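You operate a simulated robot arm through the tools that you are given. There is no shell and no other tool. Be economical: measure what you need, move in short steps, check, and stop when the job is done.

The job below is to be done with a simulated robot arm. You get a single attempt, and the scene is never put back.

## Task
Clamp the pair in the pairing tray, fit its two insoles, add the red band and unclamp.
Fine: the toe clamp goes down first and up last; the insoles lie on the fitting table before the pairing tray, each goes flat in the shoe of its side; the band pushed down over both heel loops; leave the other bands on the band rack.

Only the result counts: the job must be done as asked and must still hold three seconds after the hand-in. Knocking over, shifting, dropping, spilling or breaking anything else fails it.

## Robot
A 6-joint arm with a two-finger parallel gripper, fixed in place. Base frame: the origin is at the foot of the arm, x ahead of it, y to its left, z up; the work surface is at about z = 0. Lengths are in mm, angles in degrees, forces in N, time in s.
With the tool pointing down near the work surface it reaches from about 140 to 580 mm from the base axis. Its first joint turns from -66.0 to 66.0 degrees. Payload 2.1 kg.
The tool frame sits at the grasp point between the pads (the TCP): z along the fingers, y along the line on which they close. The tips reach 30 mm beyond it. Largest opening 94 mm; finger width 28, thickness 10; the body of the gripper, 50 by 96 mm, starts 55 mm behind the TCP.
Orientation is told as [roll, pitch, yaw] about the base's x, y, z axes, in that order, counted from this pose: with the fingers straight down and closing along the base's y, the tool's x points along the base's -x, its y along +y and its z along -z.

## Interface
- The arm moves only by the tool send_rows. Its argument "deltas" is a list of rows, each an object of numbers (a shift or turn left out is 0, a gripper value left out holds the last): "x", "y", "z": the shift along the tool's x, y, z in mm; "wx", "wy", "wz": the turn, a rotation vector about the tool's x, y, z in degrees; "claw": the opening, from 0 (shut) to 1 (fully open). In form: [{"x": .., "y": .., "z": .., "wx": .., "wy": .., "wz": .., "claw": ..}, ...]. A call has 1 to 12 rows; each row shifts and turns the commanded pose from where the row before left it, along the tool's axes as they then stand. Rows are played at 5 a second. More than 50 mm and 8.6 degrees between two rows, or a gripper value outside its range, and nothing of the call is played. A pose out of reach is approached as far as the arm can. The call stops where the force on the tool passes 60 N (or 10 N more than at its start, if that is more) or the arm is blocked; 0.2 s more then pass. Each finger travels about 72 mm/s and halts on what it meets, pressing with about 25 N; the grip force reading is that of the motor and also rises with nothing between the fingers. The clock runs only during rows and for 0.2 s after the last one: add rows that do not move to give the fingers time. It gives the time, the measured TCP pose, the force on the tool (base axes), the opening and the grip force at its end, in the units of the frame above (readings bear some noise).
- Cameras (640 x 400 px; columns grow to the right, rows downward): "scene" is fixed at [44.5, -360.8, 496.7]; the picture's right is [0.88, -0.47, 0.00], its down [-0.21, -0.40, -0.89] and it looks along [0.42, 0.78, -0.46] (base axes); focal length 214 px, centre (320, 200). "wrist" rides on the gripper at [76, 14, -102] in the tool frame; the picture's right is [-0.18, 0.98, 0.00], its down [-0.75, -0.14, -0.64] and it looks along [-0.63, -0.12, 0.77] (tool axes); focal length 243 px, centre (320, 200). There is no depth. A picture from a camera that has moved, and an enlarged one, comes with that camera's place and axes in the base frame and with its lens.
- get_image(camera): a new picture of that camera. It takes no simulated time.
- enlarge(camera, box): a new picture of the part [left, top, right, bottom] of that camera's present view, enlarged. It takes no simulated time.
- job_done(): hands the job in; it is judged then, once.

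Work in short steps. Places have to be worked out from the pictures, the camera data and where the tool is seen: move nearer, look again, correct. Check each grasp and each placing, and mend what went wrong. You have 120 turns and 84 pictures in all, those below and enlarged ones among them. Open the gripper and draw the arm clear of the work before you hand the job in, unless the task says otherwise; then end with one line.

The tools are called after "Emit:" as a command line: name --argument value ..., lists and objects as JSON in quotes. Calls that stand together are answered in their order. send_rows: Moves the arm, as the interface text tells. Its arguments: {"type":"object","properties":{"deltas":{"type":"array","items":{"type":"object","properties":{"x":{"type":"number"},"y":{"type":"number"},"z":{"type":"number"},"wx":{"type":"number"},"wy":{"type":"number"},"wz":{"type":"number"},"claw":{"type":"number"}}}}},"required":["deltas"]} The other tools are called the same way: get_image (camera) takes a picture; enlarge (camera, box) takes an enlarged picture of a part of a camera's view; job_done () hands the job in.

At the start:

```text
t: 0.0
tool_pos: [357.0, 125.7, 410.7]
tcp_rot: [0.0, 0.1, -0.1]
contact_force: [0.1, -0.4, -0.7]
opening: 94.1
finger_force: 0.1
```

scene: 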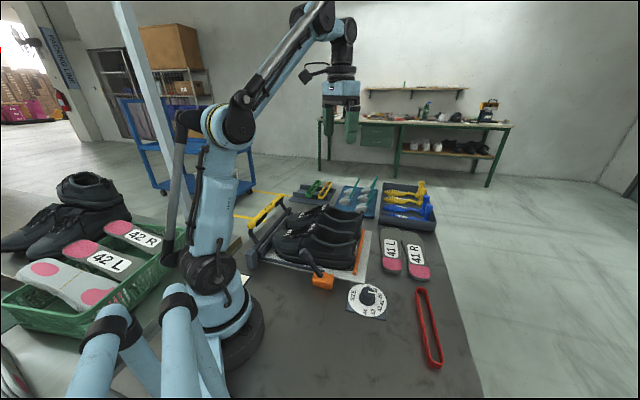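
wrist: 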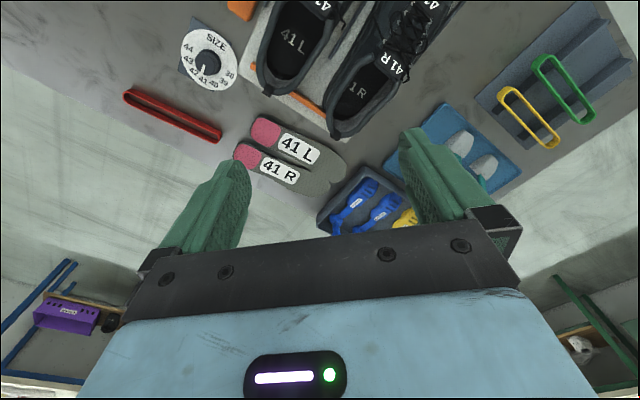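

I start by looking closer at the pairing tray, clamp, insoles and bands.

Emit:
enlarge --camera "scene" --box '[230, 170, 390, 300]'

Emit:
enlarge --camera "scene" --box '[340, 220, 460, 380]'

Emit:
enlarge --camera "wrist" --box '[100, 0, 480, 220]'

```text
3.08 times, centred on (310, 235) of scene
camera zoom: at [44.5, -360.8, 496.7], right [0.88, -0.47, 0.0], down [-0.21, -0.4, -0.89], along [0.42, 0.78, -0.46], focal length 660 px, centre (351, 92)
```

zoom: 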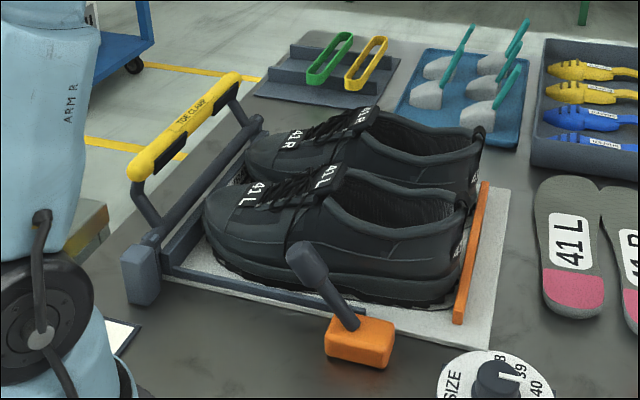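

```text
2.50 times, centred on (400, 300) of scene
camera zoom: at [44.5, -360.8, 496.7], right [0.88, -0.47, 0.0], down [-0.21, -0.4, -0.89], along [0.42, 0.78, -0.46], focal length 536 px, centre (120, -50)
```

zoom: 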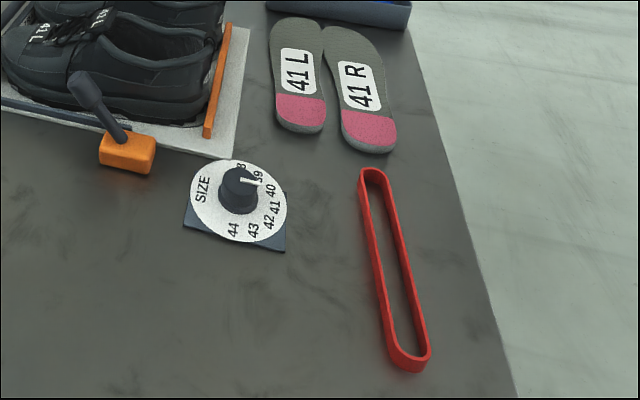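

```text
1.68 times, centred on (290, 110) of wrist
camera zoom: at [281.6, 139.9, 512.8], right [0.18, 0.98, 0.0], down [0.75, -0.14, 0.64], along [0.63, -0.12, -0.77], focal length 409 px, centre (370, 352)
```

zoom: 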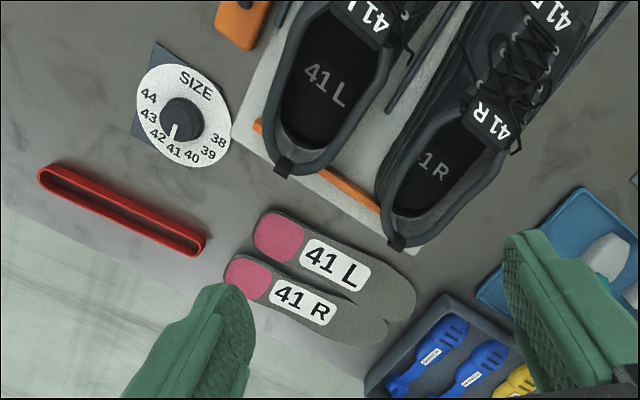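

The toe clamp is up at the tray's far-left end, and both heel loops are at about z=118. I back the arm off to see the clamp better.

Emit:
send_rows --deltas '[{"x": 40}, {"x": 40}, {"x": 40}, {"x": 30, "z": -20}, {}]'

Emit:
get_image --camera "wrist"

Emit:
get_image --camera "scene"

```text
t: 1.2
tool_pos: [206.6, 125.2, 429.3]
tcp_rot: [0.1, 0.0, 0.0]
contact_force: [0.4, 0.5, -0.8]
opening: 94.3
finger_force: 0.1
```

```text
78 pictures are left
camera wrist: at [130.5, 140.3, 531.1], right [0.18, 0.98, 0.0], down [0.75, -0.14, 0.64], along [0.63, -0.12, -0.77], focal length 243 px, centre (320, 200)
```

wrist: 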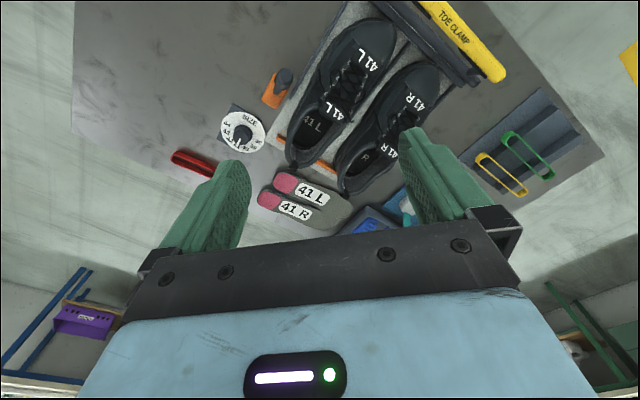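

```text
77 pictures are left
```

scene: 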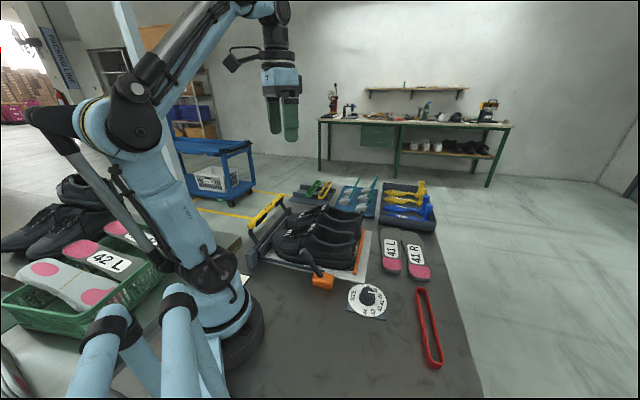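

Enlarging the tray and clamp in the wrist view.

Emit:
enlarge --camera "wrist" --box '[220, 0, 540, 200]'

Emit:
enlarge --camera "scene" --box '[235, 180, 345, 300]'

```text
2.00 times, centred on (380, 100) of wrist
camera zoom: at [130.5, 140.3, 531.1], right [0.18, 0.98, 0.0], down [0.75, -0.14, 0.64], along [0.63, -0.12, -0.77], focal length 485 px, centre (200, 400)
```

zoom: 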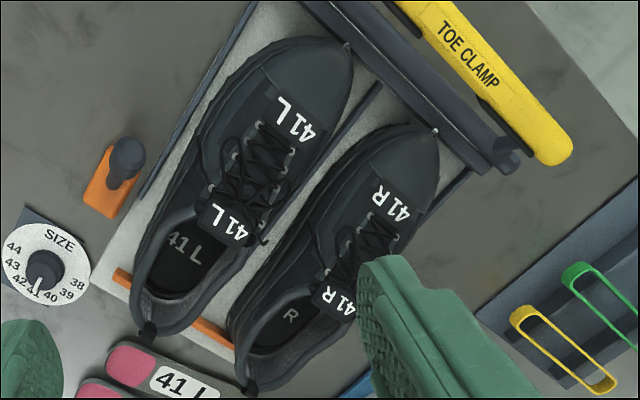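

```text
3.33 times, centred on (290, 240) of scene
camera zoom: at [44.5, -360.8, 496.7], right [0.88, -0.47, 0.0], down [-0.21, -0.4, -0.89], along [0.42, 0.78, -0.46], focal length 715 px, centre (420, 67)
```

zoom: 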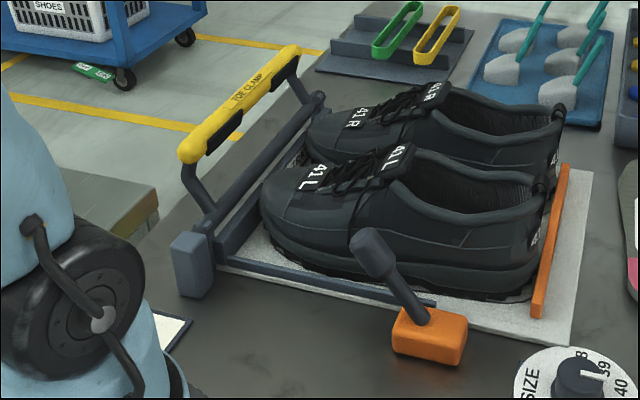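

Triangulating, the clamp bar runs from about (116,237) to (277,397) at z≈115, with its hinge at z≈39. I turn the gripper 45° and go above the bar, clear of it.

Emit:
send_rows --deltas '[{"wz": -7.5}, {"wz": -7.5}, {"wz": -7.5}, {"wz": -7.5}, {"wz": -7.5}, {"wz": -7.5}, {"x": -34, "y": 29}, {"x": -34, "y": 29}, {"x": -34, "y": 29}, {"x": -34, "y": 29}, {"x": -32, "y": 27}, {}]'

Emit:
get_image --camera "wrist"

Emit:
enlarge --camera "scene" --box '[220, 120, 380, 300]'

```text
t: 3.8
tool_pos: [218.4, 333.3, 413.1]
tcp_rot: [0.0, 0.0, 45.0]
contact_force: [0.1, -0.3, 1.2]
opening: 93.9
finger_force: 0.1
out of reach, approached as far as the arm can: row 11
```

```text
74 pictures are left
camera wrist: at [153.7, 290.2, 514.9], right [-0.56, 0.83, 0.0], down [0.63, 0.43, 0.64], along [0.53, 0.36, -0.77], focal length 243 px, centre (320, 200)
```

wrist: 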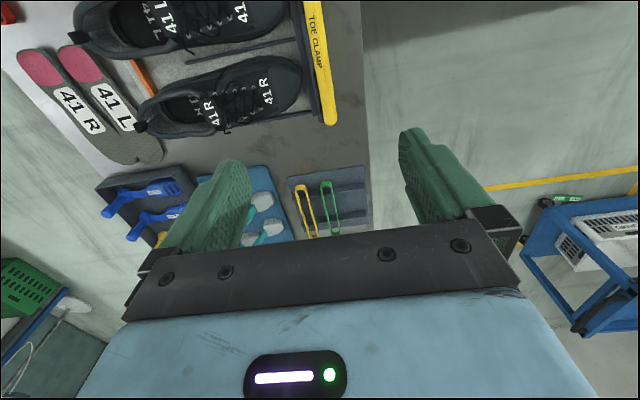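

```text
2.22 times, centred on (300, 210) of scene
camera zoom: at [44.5, -360.8, 496.7], right [0.88, -0.47, 0.0], down [-0.21, -0.4, -0.89], along [0.42, 0.78, -0.46], focal length 477 px, centre (364, 178)
```

zoom: 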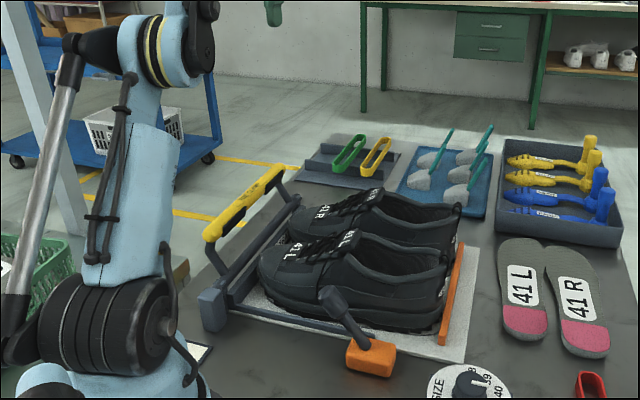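

The bar's far end is confirmed at (278,396,115), and the tool sits above the bar line. I descend, straddling the bar with open fingers, to z≈150.

Emit:
send_rows --deltas '[{"z": 45}, {"z": 45}, {"z": 45}, {"z": 45}, {"z": 45}, {"z": 45}, {}]'

Emit:
get_image --camera "wrist"

Emit:
enlarge --camera "scene" --box '[220, 120, 380, 300]'

```text
t: 5.4
tool_pos: [256.5, 388.7, 262.1]
tcp_rot: [0.0, 0.0, 44.9]
contact_force: [0.0, 0.8, 0.2]
opening: 93.9
finger_force: 0.0
out of reach, approached as far as the arm can: row 1, 2, 3, 4, 5, 6
```

```text
72 pictures are left
camera wrist: at [193.0, 345.8, 364.4], right [-0.56, 0.83, 0.0], down [0.63, 0.43, 0.64], along [0.53, 0.36, -0.77], focal length 243 px, centre (320, 200)
```

wrist: 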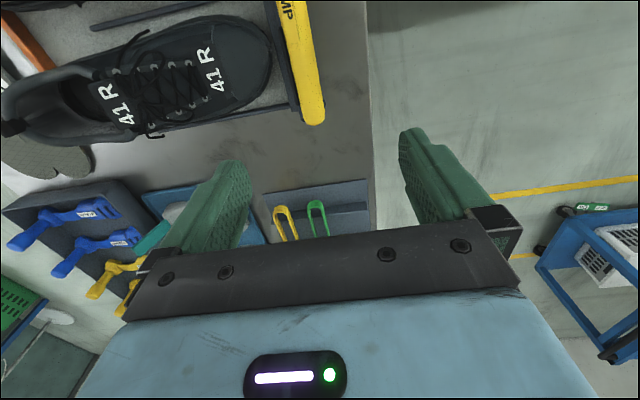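

```text
2.22 times, centred on (300, 210) of scene
camera zoom: at [44.5, -360.8, 496.7], right [0.88, -0.47, 0.0], down [-0.21, -0.4, -0.89], along [0.42, 0.78, -0.46], focal length 477 px, centre (364, 178)
```

zoom: 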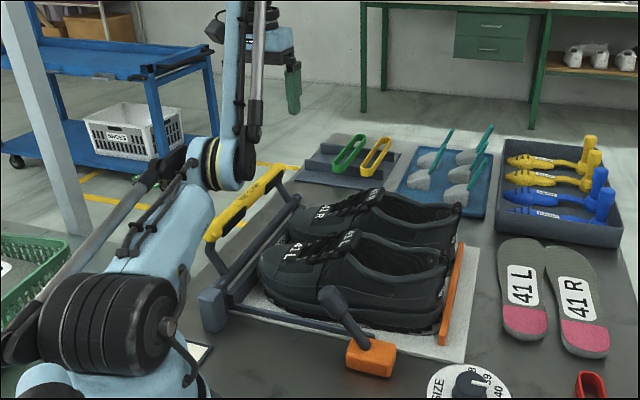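

The reading (256,389,262) shows the arm near full stretch and off the commanded path. I hold with still rows to see whether it settles.

Emit:
send_rows --deltas '[{}, {}, {}]'

```text
t: 6.2
tool_pos: [256.0, 388.9, 263.0]
tcp_rot: [0.0, 0.0, 45.0]
contact_force: [-0.2, -0.6, 0.8]
opening: 94.0
finger_force: 0.0
```

It is static, so I move radially inward 40 mm to see which reference the command uses.

Emit:
send_rows --deltas '[{"x": 20, "y": -4}, {"x": 20, "y": -4}, {}]'

```text
t: 7.0
tool_pos: [257.5, 389.5, 261.5]
tcp_rot: [0.0, 0.0, 45.0]
contact_force: [0.2, 0.2, -0.4]
opening: 94.1
finger_force: 0.0
out of reach, approached as far as the arm can: row 1, 2
```

Still stuck, probably at the straight-elbow singularity; I raise the commanded pose back to the height where it was reachable.

Emit:
send_rows --deltas '[{"z": -45}, {"z": -45}, {"z": -45}, {"z": -45}, {"z": -45}, {"z": -45}, {}, {}]'

```text
t: 8.8
tool_pos: [224.1, 342.9, 397.9]
tcp_rot: [-0.1, 0.0, 45.0]
contact_force: [0.2, -0.4, 0.8]
opening: 94.1
finger_force: 0.1
out of reach, approached as far as the arm can: row 3, 4, 5, 6
```

The readings all lie on one reach limit sphere; I retreat radially inward and see if the arm comes off the stretch.

Emit:
send_rows --deltas '[{"x": 39, "y": -8}, {"x": 39, "y": -8}, {"x": 39, "y": -8}, {}, {}]'

```text
t: 10.0
tool_pos: [179.1, 271.9, 436.8]
tcp_rot: [0.0, 0.1, 44.9]
contact_force: [0.6, 0.2, -0.7]
opening: 94.0
finger_force: 0.0
out of reach, approached as far as the arm can: row 1, 2
```

The arm is off the stretch at (179,272,437). I descend here first, in small steps, then will go outward low.

Emit:
send_rows --deltas '[{"x": 20, "y": -4}, {"z": 30}, {"z": 40}, {"z": 40}, {"z": 40}, {}]'

```text
t: 11.4
tool_pos: [166.5, 254.6, 287.6]
tcp_rot: [-0.1, 0.0, 45.1]
contact_force: [0.3, 0.4, -0.7]
opening: 94.1
finger_force: 0.1
```

That worked. I go outward to above the bar at z≈230.

Emit:
send_rows --deltas '[{"z": 40}, {"x": -35, "y": 7, "z": 18}, {"x": -35, "y": 7}, {"x": -35, "y": 6}, {"z": 30}, {}]'

Emit:
get_image --camera "wrist"

Emit:
get_image --camera "scene"

```text
t: 12.8
tool_pos: [228.6, 343.0, 199.4]
tcp_rot: [0.0, 0.0, 45.0]
contact_force: [-0.1, 0.2, -0.4]
opening: 94.1
finger_force: 0.1
```

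```text
70 pictures are left
camera wrist: at [164.2, 299.0, 302.1], right [-0.56, 0.83, 0.0], down [0.63, 0.43, 0.64], along [0.53, 0.36, -0.77], focal length 243 px, centre (320, 200)
```

wrist: 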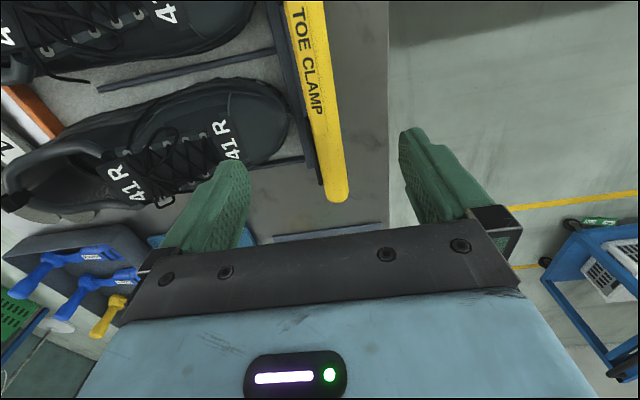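

```text
69 pictures are left
```

scene: 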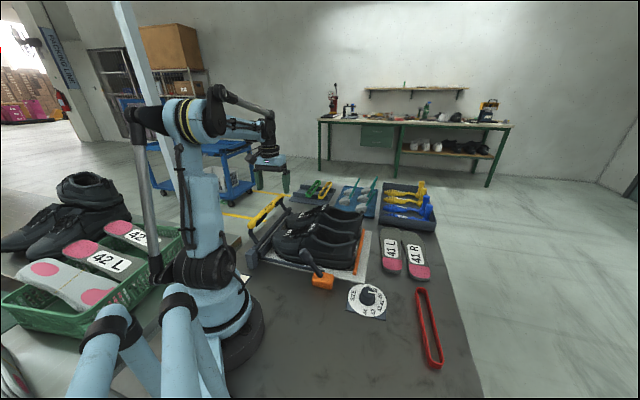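

The bar lies between the fingers. I shift along it to its middle, between the shoes, and descend to z≈118.

Emit:
send_rows --deltas '[{"x": 42, "y": 3}, {"z": 30}, {"z": 30}, {"z": 20}, {}]'

Emit:
get_image --camera "wrist"

Emit:
enlarge --camera "scene" --box '[220, 140, 380, 300]'

```text
t: 14.0
tool_pos: [193.3, 314.1, 119.4]
tcp_rot: [0.0, 0.0, 44.9]
contact_force: [-0.3, 0.1, 0.1]
opening: 93.9
finger_force: 0.0
```

```text
68 pictures are left
camera wrist: at [129.7, 270.3, 221.4], right [-0.56, 0.83, 0.0], down [0.63, 0.43, 0.64], along [0.53, 0.36, -0.77], focal length 243 px, centre (320, 200)
```

wrist: 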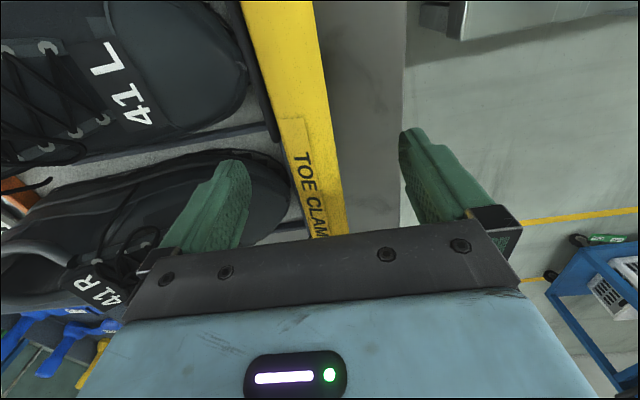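

```text
2.50 times, centred on (300, 220) of scene
camera zoom: at [44.5, -360.8, 496.7], right [0.88, -0.47, 0.0], down [-0.21, -0.4, -0.89], along [0.42, 0.78, -0.46], focal length 536 px, centre (370, 150)
```

zoom: 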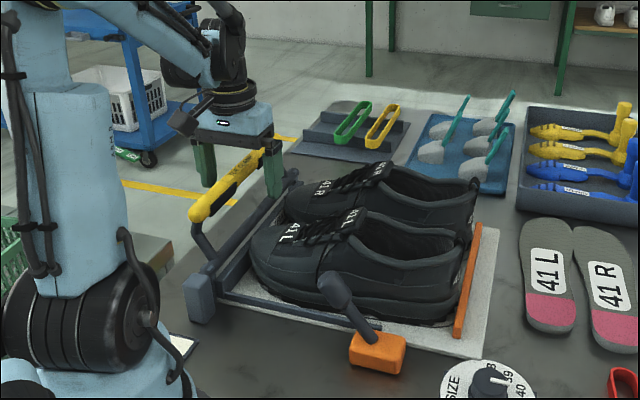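

Fingers straddle the bar. I narrow the opening to about 45 mm and drag the bar inward (tool −y) in small steps.

Emit:
send_rows --deltas '[{"claw": 0.48}, {}, {}, {"y": -12}, {"y": -12}, {"y": -12}, {}]'

Emit:
get_image --camera "wrist"

Emit:
enlarge --camera "scene" --box '[220, 160, 360, 280]'

```text
t: 15.6
tool_pos: [219.6, 290.2, 118.9]
tcp_rot: [0.0, 0.0, 45.0]
contact_force: [-1.3, 0.3, 2.2]
opening: 46.3
finger_force: 1.2
```

```text
66 pictures are left
camera wrist: at [155.8, 246.4, 221.5], right [-0.56, 0.83, 0.0], down [0.63, 0.43, 0.64], along [0.53, 0.36, -0.77], focal length 243 px, centre (320, 200)
```

wrist: 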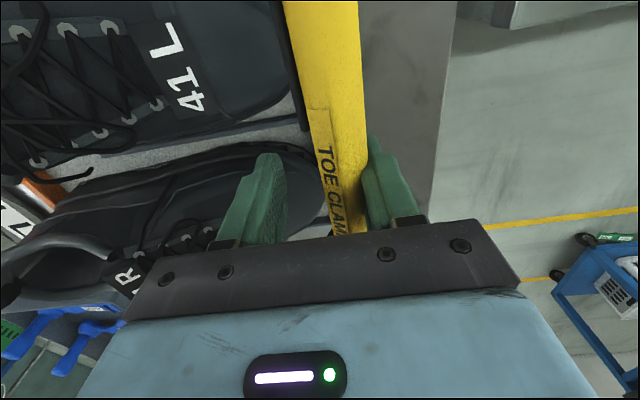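

```text
3.33 times, centred on (290, 220) of scene
camera zoom: at [44.5, -360.8, 496.7], right [0.88, -0.47, 0.0], down [-0.21, -0.4, -0.89], along [0.42, 0.78, -0.46], focal length 715 px, centre (420, 133)
```

zoom: 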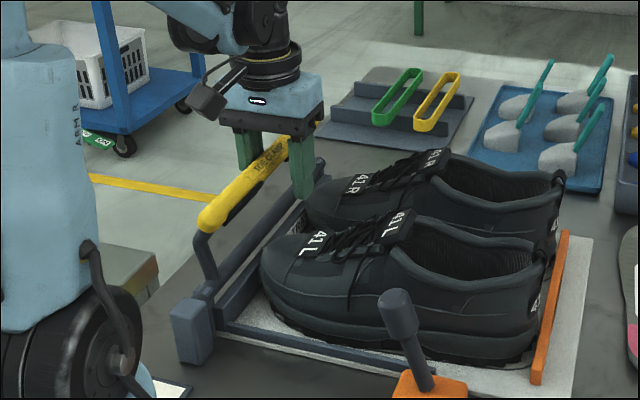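

The bar follows with little force (~1–2 N). I continue inward and slightly down.

Emit:
send_rows --deltas '[{"y": -12, "z": 1}, {"y": -12, "z": 2}, {"y": -12, "z": 3}, {"y": -12, "z": 4}, {}]'

Emit:
get_image --camera "wrist"

Emit:
enlarge --camera "scene" --box '[220, 160, 360, 280]'

```text
t: 16.8
tool_pos: [252.6, 255.4, 109.3]
tcp_rot: [0.1, 0.0, 45.0]
contact_force: [-0.2, 0.9, -0.2]
opening: 45.1
finger_force: 0.0
```

```text
64 pictures are left
camera wrist: at [188.4, 211.7, 211.4], right [-0.56, 0.83, 0.0], down [0.63, 0.43, 0.64], along [0.53, 0.36, -0.77], focal length 243 px, centre (320, 200)
```

wrist: 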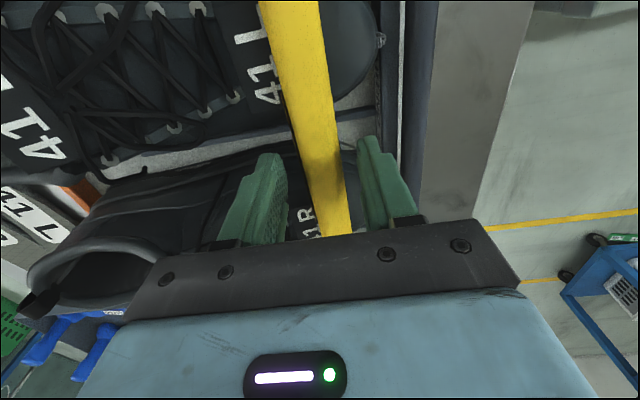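

```text
3.33 times, centred on (290, 220) of scene
camera zoom: at [44.5, -360.8, 496.7], right [0.88, -0.47, 0.0], down [-0.21, -0.4, -0.89], along [0.42, 0.78, -0.46], focal length 715 px, centre (420, 133)
```

zoom: 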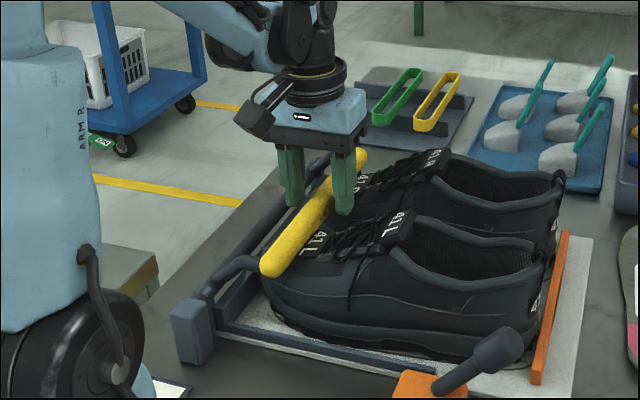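

The bar fell onto the toes, and the orange lever swung over with it, so it seems linked. I lift, shut the fingers and press lightly on the bar to confirm it is fully down.

Emit:
send_rows --deltas '[{"z": -25}, {"z": -25}, {"y": 5, "claw": 0.0}, {}, {}, {"z": 15}, {"z": 10}, {"z": 5}, {}]'

Emit:
enlarge --camera "scene" --box '[220, 160, 360, 280]'

```text
t: 18.8
tool_pos: [249.4, 258.4, 128.5]
tcp_rot: [0.0, 0.0, 45.0]
contact_force: [0.3, 0.3, -0.4]
opening: 0.0
finger_force: 25.3
```

```text
3.33 times, centred on (290, 220) of scene
camera zoom: at [44.5, -360.8, 496.7], right [0.88, -0.47, 0.0], down [-0.21, -0.4, -0.89], along [0.42, 0.78, -0.46], focal length 715 px, centre (420, 133)
```

zoom: 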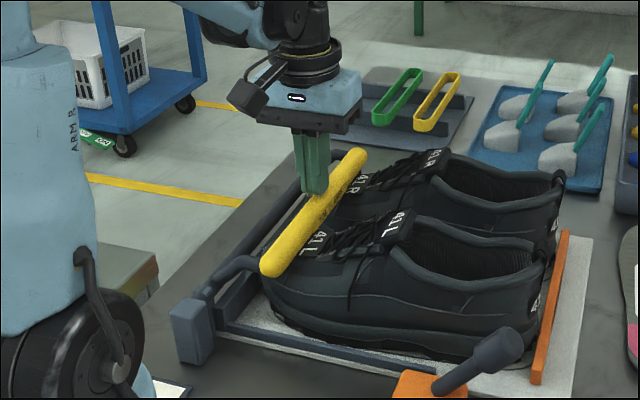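

Aligned over the bar; I press down gently.

Emit:
send_rows --deltas '[{"z": 5}, {"z": 4}, {"z": 4}, {"z": 3}, {}]'

```text
t: 19.8
tool_pos: [249.2, 259.3, 115.2]
tcp_rot: [0.0, 0.3, 45.0]
contact_force: [-3.8, -1.2, 21.1]
opening: 0.1
finger_force: 25.7
stopped in row 5: the force on the tool passed its limit (the readings are from after the stop); the commanded pose is now the measured one
```

The clamp is solidly down (bar top z≈85). I lift off and move over toward the insoles to view them and the shoe openings.

Emit:
send_rows --deltas '[{"z": -40}, {"z": -45}, {"z": -30, "x": 9, "y": -39.5, "claw": 1.0}, {"x": 9, "y": -39.5}, {"x": 9, "y": -39.5}, {"x": 9, "y": -39.5}, {"x": 9, "y": -39.5}, {"x": 9, "y": -39.5}, {"x": 9, "y": -39.5}, {}]'

Emit:
get_image --camera "wrist"

Emit:
enlarge --camera "scene" --box '[230, 190, 390, 290]'

```text
refused: row 3 steps farther than a row can; nothing moved
```

```text
61 pictures are left
camera wrist: at [186.0, 216.2, 218.4], right [-0.56, 0.83, 0.0], down [0.63, 0.43, 0.64], along [0.53, 0.36, -0.77], focal length 243 px, centre (320, 200)
```

wrist: 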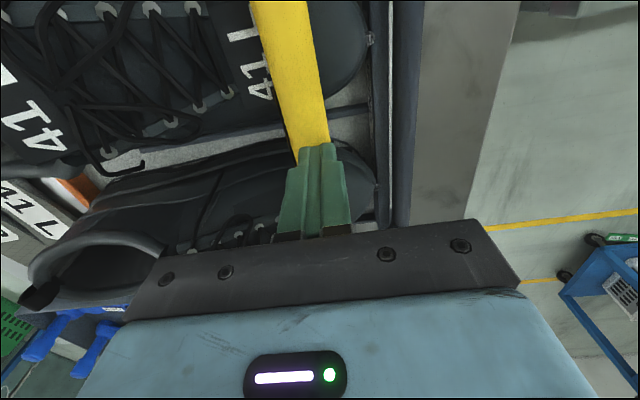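

```text
4.00 times, centred on (310, 240) of scene
camera zoom: at [44.4, -360.9, 496.6], right [0.88, -0.47, 0.0], down [-0.21, -0.4, -0.89], along [0.42, 0.79, -0.46], focal length 858 px, centre (360, 40)
```

zoom: 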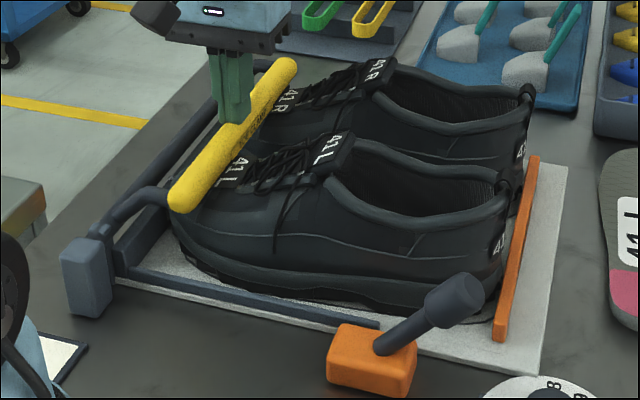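

The row was just over the step limit; resend with the lift separated.

Emit:
send_rows --deltas '[{"z": -40}, {"z": -45}, {"z": -30}, {"x": 9, "y": -39.5, "claw": 1.0}, {"x": 9, "y": -39.5}, {"x": 9, "y": -39.5}, {"x": 9, "y": -39.5}, {"x": 9, "y": -39.5}, {"x": 9, "y": -39.5}, {"x": 9, "y": -39.5}, {}]'

```text
t: 22.2
tool_pos: [404.3, 18.0, 230.0]
tcp_rot: [0.0, 0.0, 45.0]
contact_force: [-0.2, 0.4, -0.7]
opening: 94.1
finger_force: 0.1
```

Now a view of the insoles from here.

Emit:
get_image --camera "wrist"

```text
59 pictures are left
camera wrist: at [339.6, -25.1, 333.6], right [-0.57, 0.82, 0.0], down [0.63, 0.43, 0.64], along [0.53, 0.36, -0.77], focal length 243 px, centre (320, 200)
```

wrist: 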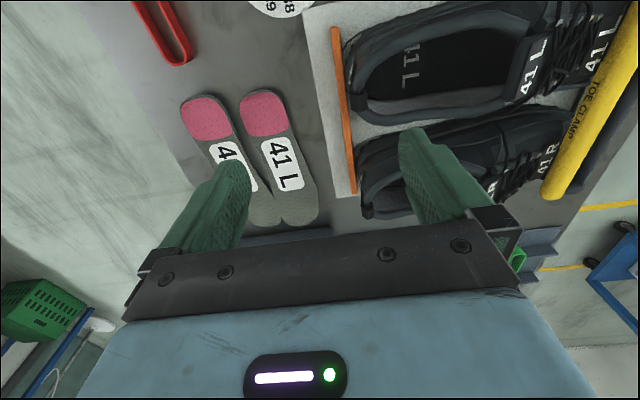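

I enlarge the insoles to measure their edges and the gap between them.

Emit:
enlarge --camera "wrist" --box '[160, 80, 340, 240]'

Emit:
enlarge --camera "wrist" --box '[330, 0, 600, 220]'

```text
2.50 times, centred on (250, 160) of wrist
camera zoom: at [339.6, -25.1, 333.6], right [-0.57, 0.82, 0.0], down [0.63, 0.43, 0.64], along [0.53, 0.36, -0.77], focal length 606 px, centre (495, 300)
```

zoom: 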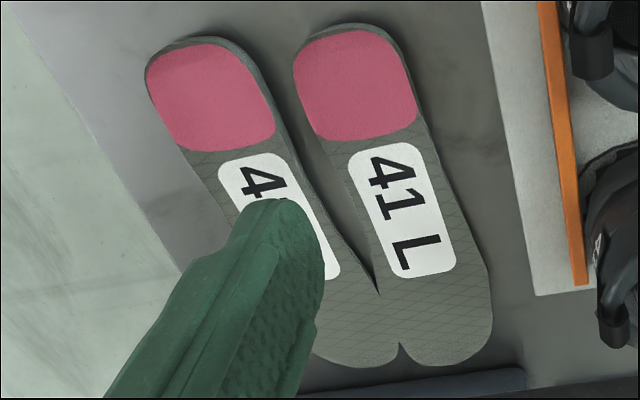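

```text
1.82 times, centred on (465, 110) of wrist
camera zoom: at [339.6, -25.1, 333.6], right [-0.57, 0.82, 0.0], down [0.63, 0.43, 0.64], along [0.53, 0.36, -0.77], focal length 441 px, centre (56, 364)
```

zoom: 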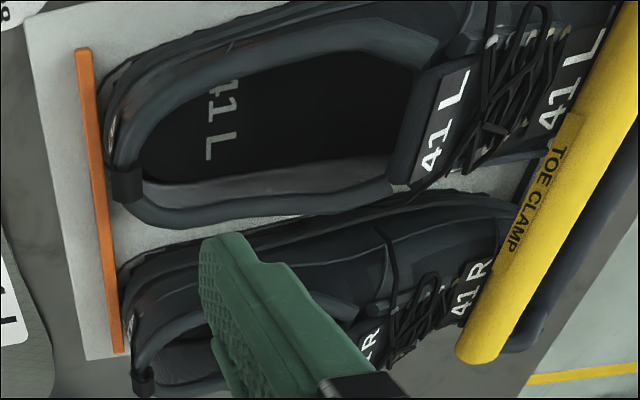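

The L insole heel is about 62 mm wide with a ~15 mm gap to R, so it is graspable. Before that I turn the hand to yaw 135° to check that this turn is reachable and to look into the shoes from the heel side.

Emit:
send_rows --deltas '[{"wz": -8.2}, {"wz": -8.2}, {"wz": -8.2}, {"wz": -8.2}, {"wz": -8.2}, {"wz": -8.2}, {"wz": -8.2}, {"wz": -8.2}, {"wz": -8.2}, {"wz": -8.2}, {"wz": -8}, {}]'

Emit:
get_image --camera "wrist"

```text
t: 24.8
tool_pos: [401.4, 19.5, 230.9]
tcp_rot: [0.1, 0.0, 135.1]
contact_force: [0.4, 0.4, 0.4]
opening: 94.1
finger_force: 0.0
```

```text
56 pictures are left
camera wrist: at [444.9, -44.0, 332.8], right [-0.82, -0.57, 0.0], down [-0.43, 0.63, 0.64], along [-0.36, 0.53, -0.77], focal length 243 px, centre (320, 200)
```

wrist: 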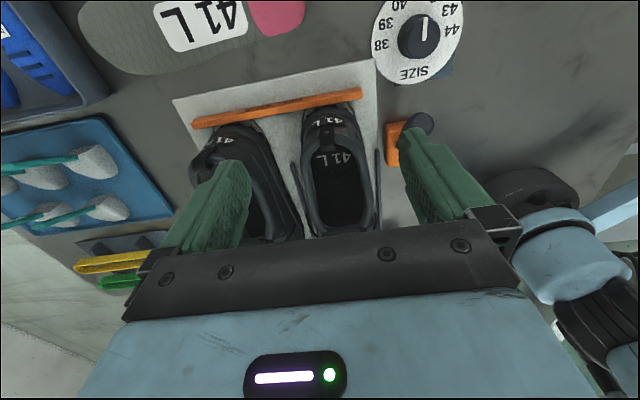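

Yaw 135° is reachable. Enlarging the L shoe's opening.

Emit:
enlarge --camera "wrist" --box '[240, 80, 420, 240]'

```text
2.50 times, centred on (330, 160) of wrist
camera zoom: at [444.9, -44.0, 332.8], right [-0.82, -0.57, 0.0], down [-0.43, 0.63, 0.64], along [-0.36, 0.53, -0.77], focal length 606 px, centre (295, 300)
```

zoom: 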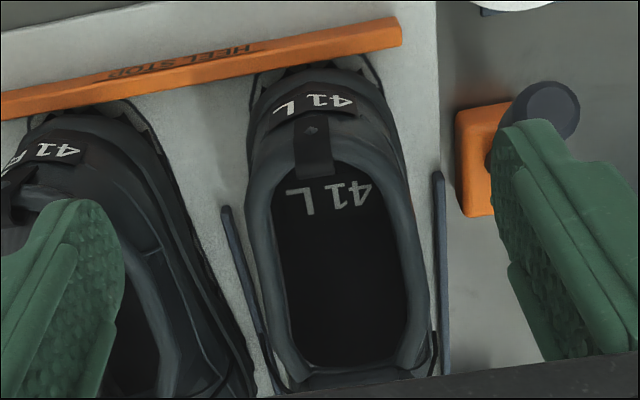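

The L opening spans q≈−232…−100 along the shoe axis (135°), about 66 mm at its widest. So the plan is toe-first, tilted, then release and press the heel. I turn back to yaw 47° and go above the L insole's heel.

Emit:
send_rows --deltas '[{"wz": 8.0}, {"wz": 8}, {"wz": 8}, {"wz": 8}, {"wz": 8}, {"wz": 8}, {"wz": 8}, {"wz": 8}, {"wz": 8}, {"wz": 8}, {"wz": 8}, {}]'

Emit:
send_rows --deltas '[{"x": -10, "y": -29}, {"x": -10, "y": -29}, {"x": -10, "y": -28}, {"z": 40}, {"z": 40}, {}]'

Emit:
get_image --camera "wrist"

```text
t: 27.4
tool_pos: [400.9, 19.6, 229.3]
tcp_rot: [0.0, 0.1, 46.8]
contact_force: [-0.2, 0.0, 0.2]
opening: 93.8
finger_force: 0.0
```

```text
t: 28.8
tool_pos: [484.9, -17.8, 153.6]
tcp_rot: [0.0, 0.1, 46.9]
contact_force: [0.5, 0.2, 0.1]
opening: 94.1
finger_force: 0.1
```

```text
54 pictures are left
camera wrist: at [422.6, -63.3, 255.5], right [-0.59, 0.81, 0.0], down [0.62, 0.46, 0.64], along [0.52, 0.38, -0.77], focal length 243 px, centre (320, 200)
```

wrist: 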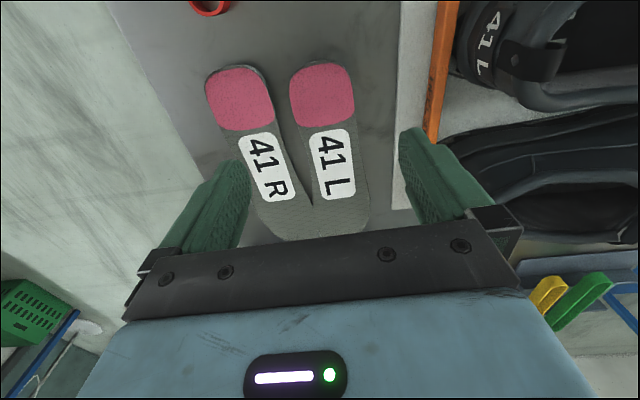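

The TCP projects onto the pink heel centre and the alignment is good. I narrow to ~74 mm so the finger fits the gap, and descend.

Emit:
send_rows --deltas '[{"claw": 0.787}, {"z": 40}, {"z": 40}, {"z": 25}, {"z": 10}, {}]'

Emit:
get_image --camera "wrist"

```text
t: 30.2
tool_pos: [484.9, -18.0, 35.3]
tcp_rot: [0.0, 0.1, 47.0]
contact_force: [0.0, 0.4, 0.5]
opening: 74.3
finger_force: 0.0
```

```text
53 pictures are left
camera wrist: at [422.7, -63.5, 138.0], right [-0.59, 0.81, 0.0], down [0.62, 0.46, 0.64], along [0.52, 0.38, -0.77], focal length 243 px, centre (320, 200)
```

wrist: 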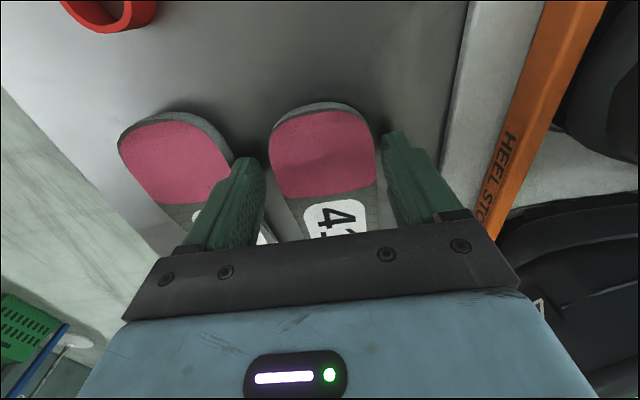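

Fingers straddle the heel with clearance on both sides. I go down 3 mm and close.

Emit:
send_rows --deltas '[{"z": 3}, {"claw": 0.5}, {}, {}, {}]'

```text
t: 31.4
tool_pos: [484.4, -17.2, 32.8]
tcp_rot: [0.0, 0.1, 47.0]
contact_force: [0.0, -0.3, 0.5]
opening: 59.7
finger_force: 25.3
```

Gripped at 59.7 mm. Lift slowly and check.

Emit:
send_rows --deltas '[{"z": -8}, {"z": -15}, {"z": -25}, {"z": -30}, {"z": -30}, {"z": -30}, {}]'

Emit:
get_image --camera "wrist"

Emit:
get_image --camera "scene"

```text
t: 33.0
tool_pos: [484.1, -17.2, 171.3]
tcp_rot: [-0.1, 0.1, 47.1]
contact_force: [-0.7, -0.4, -0.8]
opening: 59.3
finger_force: 24.9
```

```text
52 pictures are left
camera wrist: at [422.1, -62.5, 273.6], right [-0.59, 0.81, 0.0], down [0.62, 0.46, 0.64], along [0.52, 0.38, -0.77], focal length 243 px, centre (320, 200)
```

wrist: 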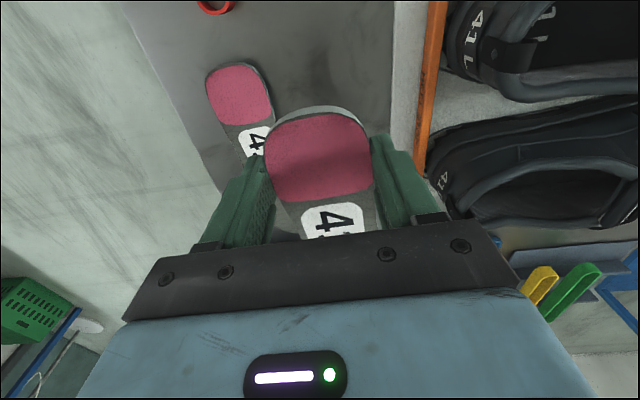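

```text
51 pictures are left
```

scene: 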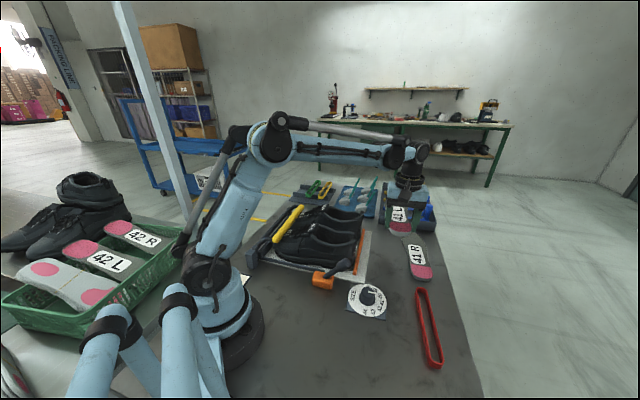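

The insole is held flat. I raise it while drawing in to (420,0), then turn to yaw 135°.

Emit:
send_rows --deltas '[{"z": -15}, {"x": 10.4, "y": 19.5, "z": -25}, {"x": 10.4, "y": 19.5, "z": -25}, {"x": 10.4, "y": 19.5, "z": -20}, {}]'

Emit:
send_rows --deltas '[{"wz": -8.0}, {"wz": -8}, {"wz": -8}, {"wz": -8}, {"wz": -8}, {"wz": -8}, {"wz": -8}, {"wz": -8}, {"wz": -8}, {"wz": -8}, {"wz": -8}, {}]'

Emit:
get_image --camera "wrist"

```text
t: 34.2
tool_pos: [419.3, -0.3, 256.2]
tcp_rot: [0.1, 0.1, 46.9]
contact_force: [0.5, 1.2, -0.5]
opening: 59.3
finger_force: 25.2
```

```text
t: 36.8
tool_pos: [420.2, 0.0, 256.7]
tcp_rot: [0.1, 0.0, 135.2]
contact_force: [-0.3, -0.4, -0.8]
opening: 59.5
finger_force: 25.3
```

```text
50 pictures are left
camera wrist: at [464.6, -63.5, 357.9], right [-0.82, -0.57, 0.0], down [-0.43, 0.63, 0.64], along [-0.36, 0.53, -0.77], focal length 243 px, centre (320, 200)
```

wrist: 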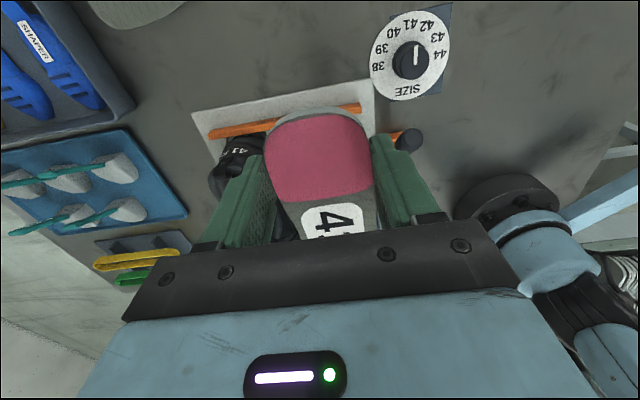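

Now tilt toe-down 35° (5 × wy +7) with the toe above the L opening, then check from the scene camera.

Emit:
send_rows --deltas '[{"wy": 7}, {"wy": 7}, {"wy": 7}, {"wy": 7}, {"wy": 7}, {}]'

Emit:
enlarge --camera "scene" --box '[240, 140, 420, 300]'

Emit:
get_image --camera "wrist"

```text
t: 38.2
tool_pos: [420.5, 0.9, 255.9]
tcp_rot: [0.0, 35.1, 135.1]
contact_force: [-0.1, 1.0, -1.0]
opening: 59.4
finger_force: 24.7
```

```text
2.50 times, centred on (330, 220) of scene
camera zoom: at [44.5, -360.8, 496.7], right [0.88, -0.47, 0.0], down [-0.21, -0.4, -0.89], along [0.42, 0.78, -0.46], focal length 536 px, centre (295, 150)
```

zoom: 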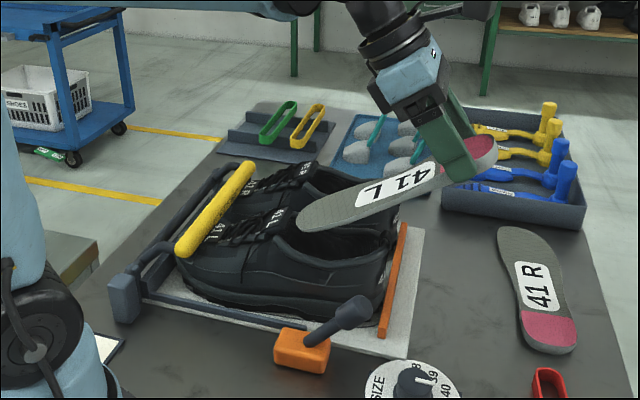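

```text
48 pictures are left
camera wrist: at [413.0, -11.9, 383.1], right [-0.8, -0.59, -0.1], down [-0.6, 0.8, 0.09], along [0.03, 0.14, -0.99], focal length 243 px, centre (320, 200)
```

wrist: 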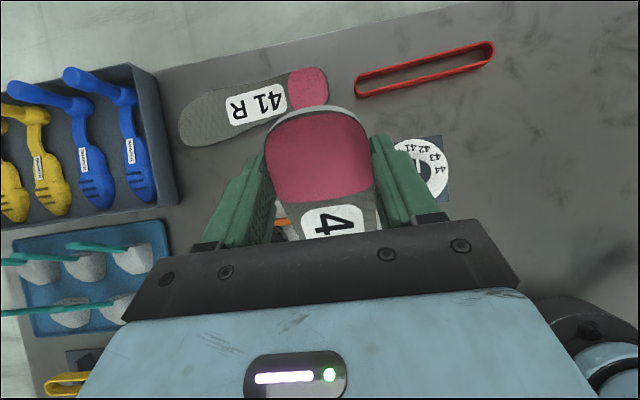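

Toe is right where computed (q≈−140, z≈117). I lower vertically by 40 mm in 10 mm steps, watching the force.

Emit:
send_rows --deltas '[{"z": 8.19, "x": -5.74}, {"z": 8.19, "x": -5.74}, {"z": 8.19, "x": -5.74}, {"z": 8.19, "x": -5.74}, {}]'

Emit:
enlarge --camera "scene" --box '[260, 170, 400, 290]'

```text
t: 39.4
tool_pos: [420.3, 0.1, 215.6]
tcp_rot: [0.2, 34.9, 135.1]
contact_force: [-0.6, -0.5, -0.9]
opening: 59.2
finger_force: 25.1
```

```text
3.33 times, centred on (330, 230) of scene
camera zoom: at [44.5, -360.8, 496.7], right [0.88, -0.47, 0.0], down [-0.21, -0.4, -0.89], along [0.42, 0.78, -0.46], focal length 715 px, centre (287, 100)
```

zoom: 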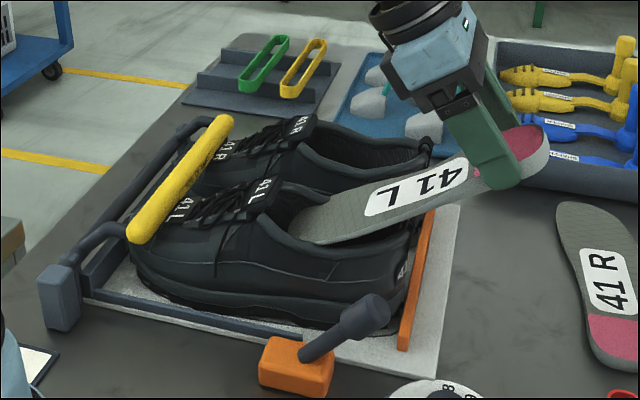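

No contact so far; the toe is inside at q≈−142, z≈76. I advance it forward and down under the tongue while reducing the tilt, in two waypoints.

Emit:
send_rows --deltas '[{"x": -14.1, "z": 3, "wy": -1}, {"x": -14.1, "z": 3, "wy": -1}, {"x": -13.7, "z": 5.6, "wy": -2.5}, {"x": -13.4, "z": 6.2, "wy": -2.5}, {}]'

Emit:
enlarge --camera "scene" --box '[260, 170, 400, 290]'

```text
t: 40.6
tool_pos: [394.6, 26.2, 170.1]
tcp_rot: [0.2, 28.1, 135.1]
contact_force: [4.1, -2.9, 20.9]
opening: 59.5
finger_force: 25.4
```

```text
3.33 times, centred on (330, 230) of scene
camera zoom: at [44.4, -360.8, 496.7], right [0.88, -0.47, 0.0], down [-0.21, -0.4, -0.89], along [0.42, 0.78, -0.46], focal length 715 px, centre (287, 100)
```

zoom: 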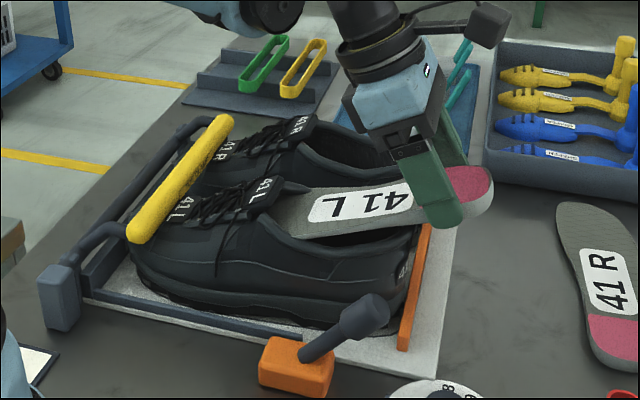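

A 21 N upward contact, and the insole looks flatter (~18°) than the tool's 28°, so it has likely touched the collar. I look closer.

Emit:
enlarge --camera "scene" --box '[300, 195, 370, 245]'

Emit:
get_image --camera "wrist"

```text
8.00 times, centred on (335, 220) of scene
camera zoom: at [44.4, -360.8, 496.7], right [0.88, -0.47, 0.0], down [-0.21, -0.4, -0.89], along [0.42, 0.78, -0.46], focal length 1716 px, centre (200, 40)
```

zoom: 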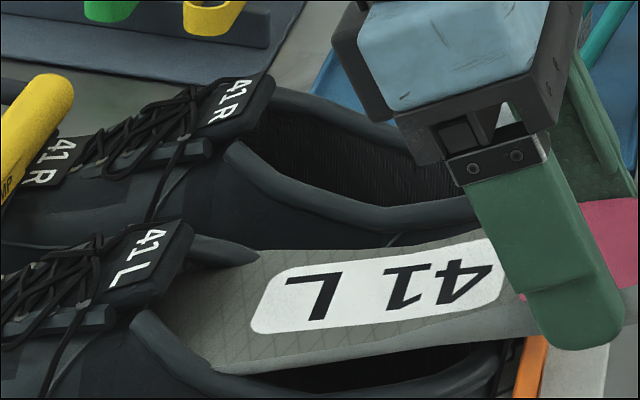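

```text
44 pictures are left
camera wrist: at [398.4, 2.1, 296.6], right [-0.81, -0.58, -0.08], down [-0.58, 0.78, 0.21], along [-0.06, 0.22, -0.97], focal length 243 px, centre (320, 200)
```

wrist: 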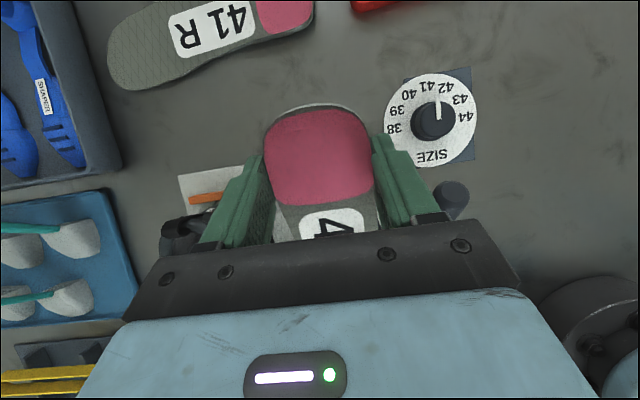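

The grip is unchanged in the wrist view while the insole's front looks bent, so it seems somewhat flexible, with its toe inside under the tongue. I keep advancing, flattening the tilt and keeping slightly higher.

Emit:
send_rows --deltas '[{"x": -16.5, "z": -2.1, "wy": -2.3}, {"x": -16.5, "z": -1.4, "wy": -2.3}, {}]'

Emit:
enlarge --camera "scene" --box '[280, 185, 380, 255]'

```text
t: 41.4
tool_pos: [371.9, 48.4, 157.0]
tcp_rot: [0.1, 23.4, 134.9]
contact_force: [1.6, -1.2, -0.8]
opening: 59.5
finger_force: 24.4
```

```text
5.71 times, centred on (330, 220) of scene
camera zoom: at [44.5, -360.8, 496.7], right [0.88, -0.47, 0.0], down [-0.21, -0.4, -0.89], along [0.42, 0.78, -0.46], focal length 1226 px, centre (263, 86)
```

zoom: 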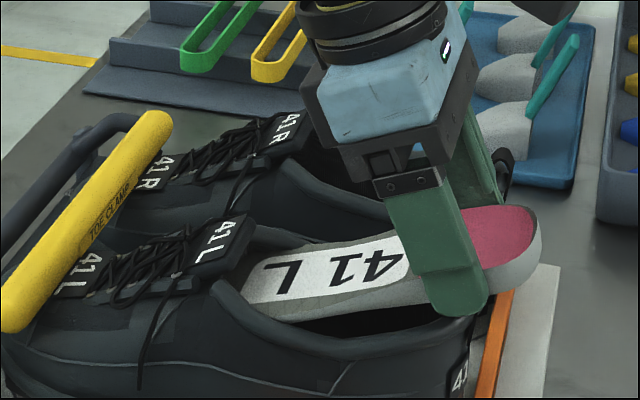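

Nearly no force now. Continue forward to the next waypoint (tilt 19.5°, heel end just past the heel rim).

Emit:
send_rows --deltas '[{"x": -17.5, "z": -0.3, "wy": -2}, {"x": -17.4, "z": 0.3, "wy": -2}, {}]'

Emit:
enlarge --camera "scene" --box '[280, 185, 380, 255]'

```text
t: 42.2
tool_pos: [348.5, 70.9, 145.3]
tcp_rot: [0.0, 19.3, 135.0]
contact_force: [1.5, -0.2, 6.2]
opening: 59.4
finger_force: 24.6
```

```text
5.71 times, centred on (330, 220) of scene
camera zoom: at [44.5, -360.8, 496.7], right [0.88, -0.47, 0.0], down [-0.21, -0.4, -0.89], along [0.42, 0.78, -0.46], focal length 1226 px, centre (263, 86)
```

zoom: 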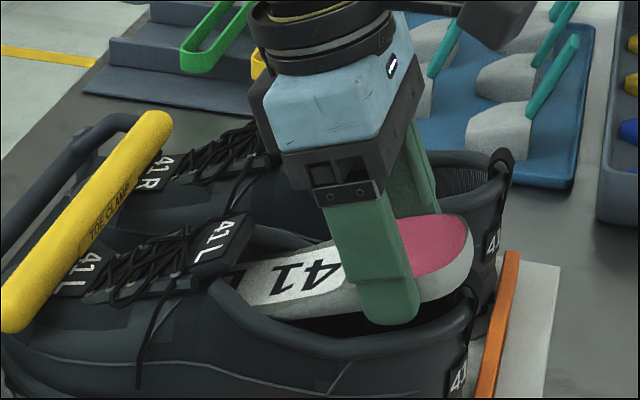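

Heel end is just over the rim. One more small advance (12 mm forward, 11 mm down).

Emit:
send_rows --deltas '[{"x": -7.4, "z": 3.2, "wy": -1.2}, {"x": -7.4, "z": 3.2, "wy": -1.1}, {}]'

Emit:
enlarge --camera "scene" --box '[280, 185, 380, 255]'

```text
t: 43.0
tool_pos: [341.4, 76.8, 135.4]
tcp_rot: [0.1, 17.2, 135.0]
contact_force: [2.6, -6.9, 28.1]
opening: 59.5
finger_force: 24.9
```

```text
5.71 times, centred on (330, 220) of scene
camera zoom: at [44.4, -360.9, 496.7], right [0.88, -0.47, 0.0], down [-0.21, -0.4, -0.89], along [0.42, 0.78, -0.46], focal length 1226 px, centre (263, 86)
```

zoom: 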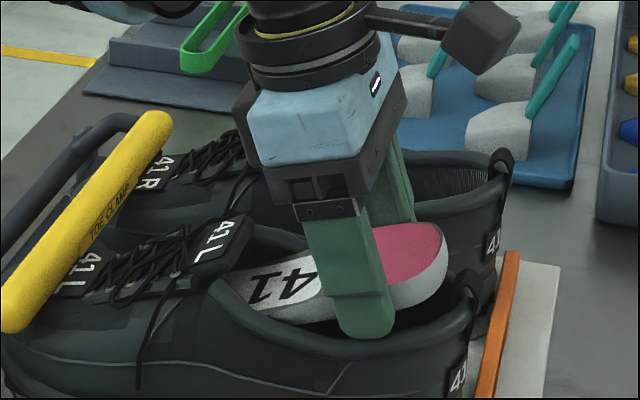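

The heel end is now forward of the heel loop. I back off 3 mm in height and open the fingers to let the heel drop in.

Emit:
send_rows --deltas '[{"z": -4}, {"claw": 0.8}, {}, {}, {}]'

Emit:
enlarge --camera "scene" --box '[280, 185, 380, 255]'

```text
t: 44.2
tool_pos: [339.9, 79.1, 137.6]
tcp_rot: [0.1, 17.0, 135.0]
contact_force: [0.0, -0.7, 0.2]
opening: 75.0
finger_force: 0.1
```

```text
5.71 times, centred on (330, 220) of scene
camera zoom: at [44.5, -360.8, 496.7], right [0.88, -0.47, 0.0], down [-0.21, -0.4, -0.89], along [0.42, 0.78, -0.46], focal length 1226 px, centre (263, 86)
```

zoom: 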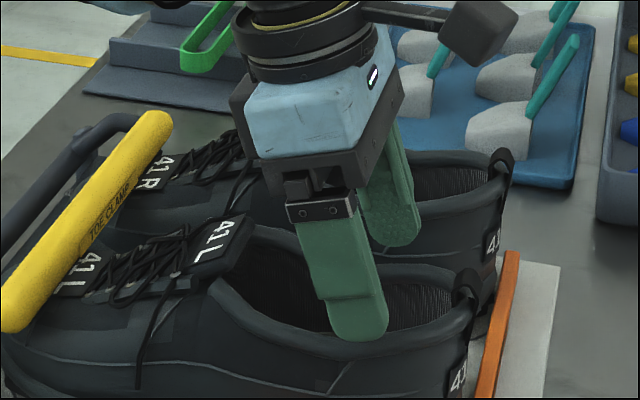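

The insole dropped inside. I withdraw up along the tool and go to the viewing pose to look in.

Emit:
send_rows --deltas '[{"z": -30}, {"z": -40}, {"z": -20, "x": 20, "wy": -5.7}, {"x": 25, "wy": -5.7}, {"x": 28, "wy": -5.6}, {}]'

Emit:
enlarge --camera "wrist" --box '[240, 70, 420, 240]'

```text
t: 45.6
tool_pos: [372.7, 48.0, 237.4]
tcp_rot: [0.1, 0.0, 135.0]
contact_force: [0.6, 0.6, -0.2]
opening: 75.3
finger_force: 0.0
```

```text
2.35 times, centred on (330, 155) of wrist
camera zoom: at [417.4, -14.9, 340.2], right [-0.83, -0.56, 0.0], down [-0.43, 0.63, 0.64], along [-0.36, 0.53, -0.77], focal length 571 px, centre (296, 306)
```

zoom: 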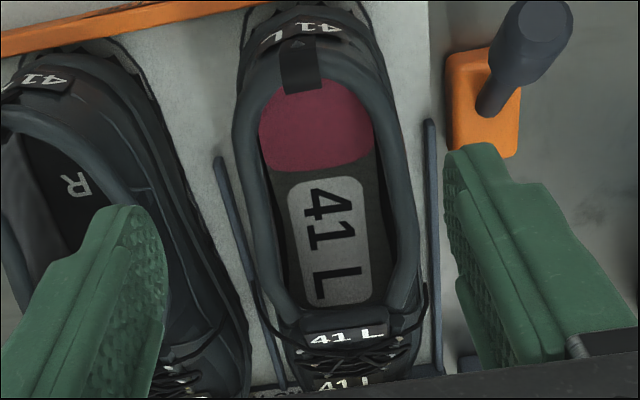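

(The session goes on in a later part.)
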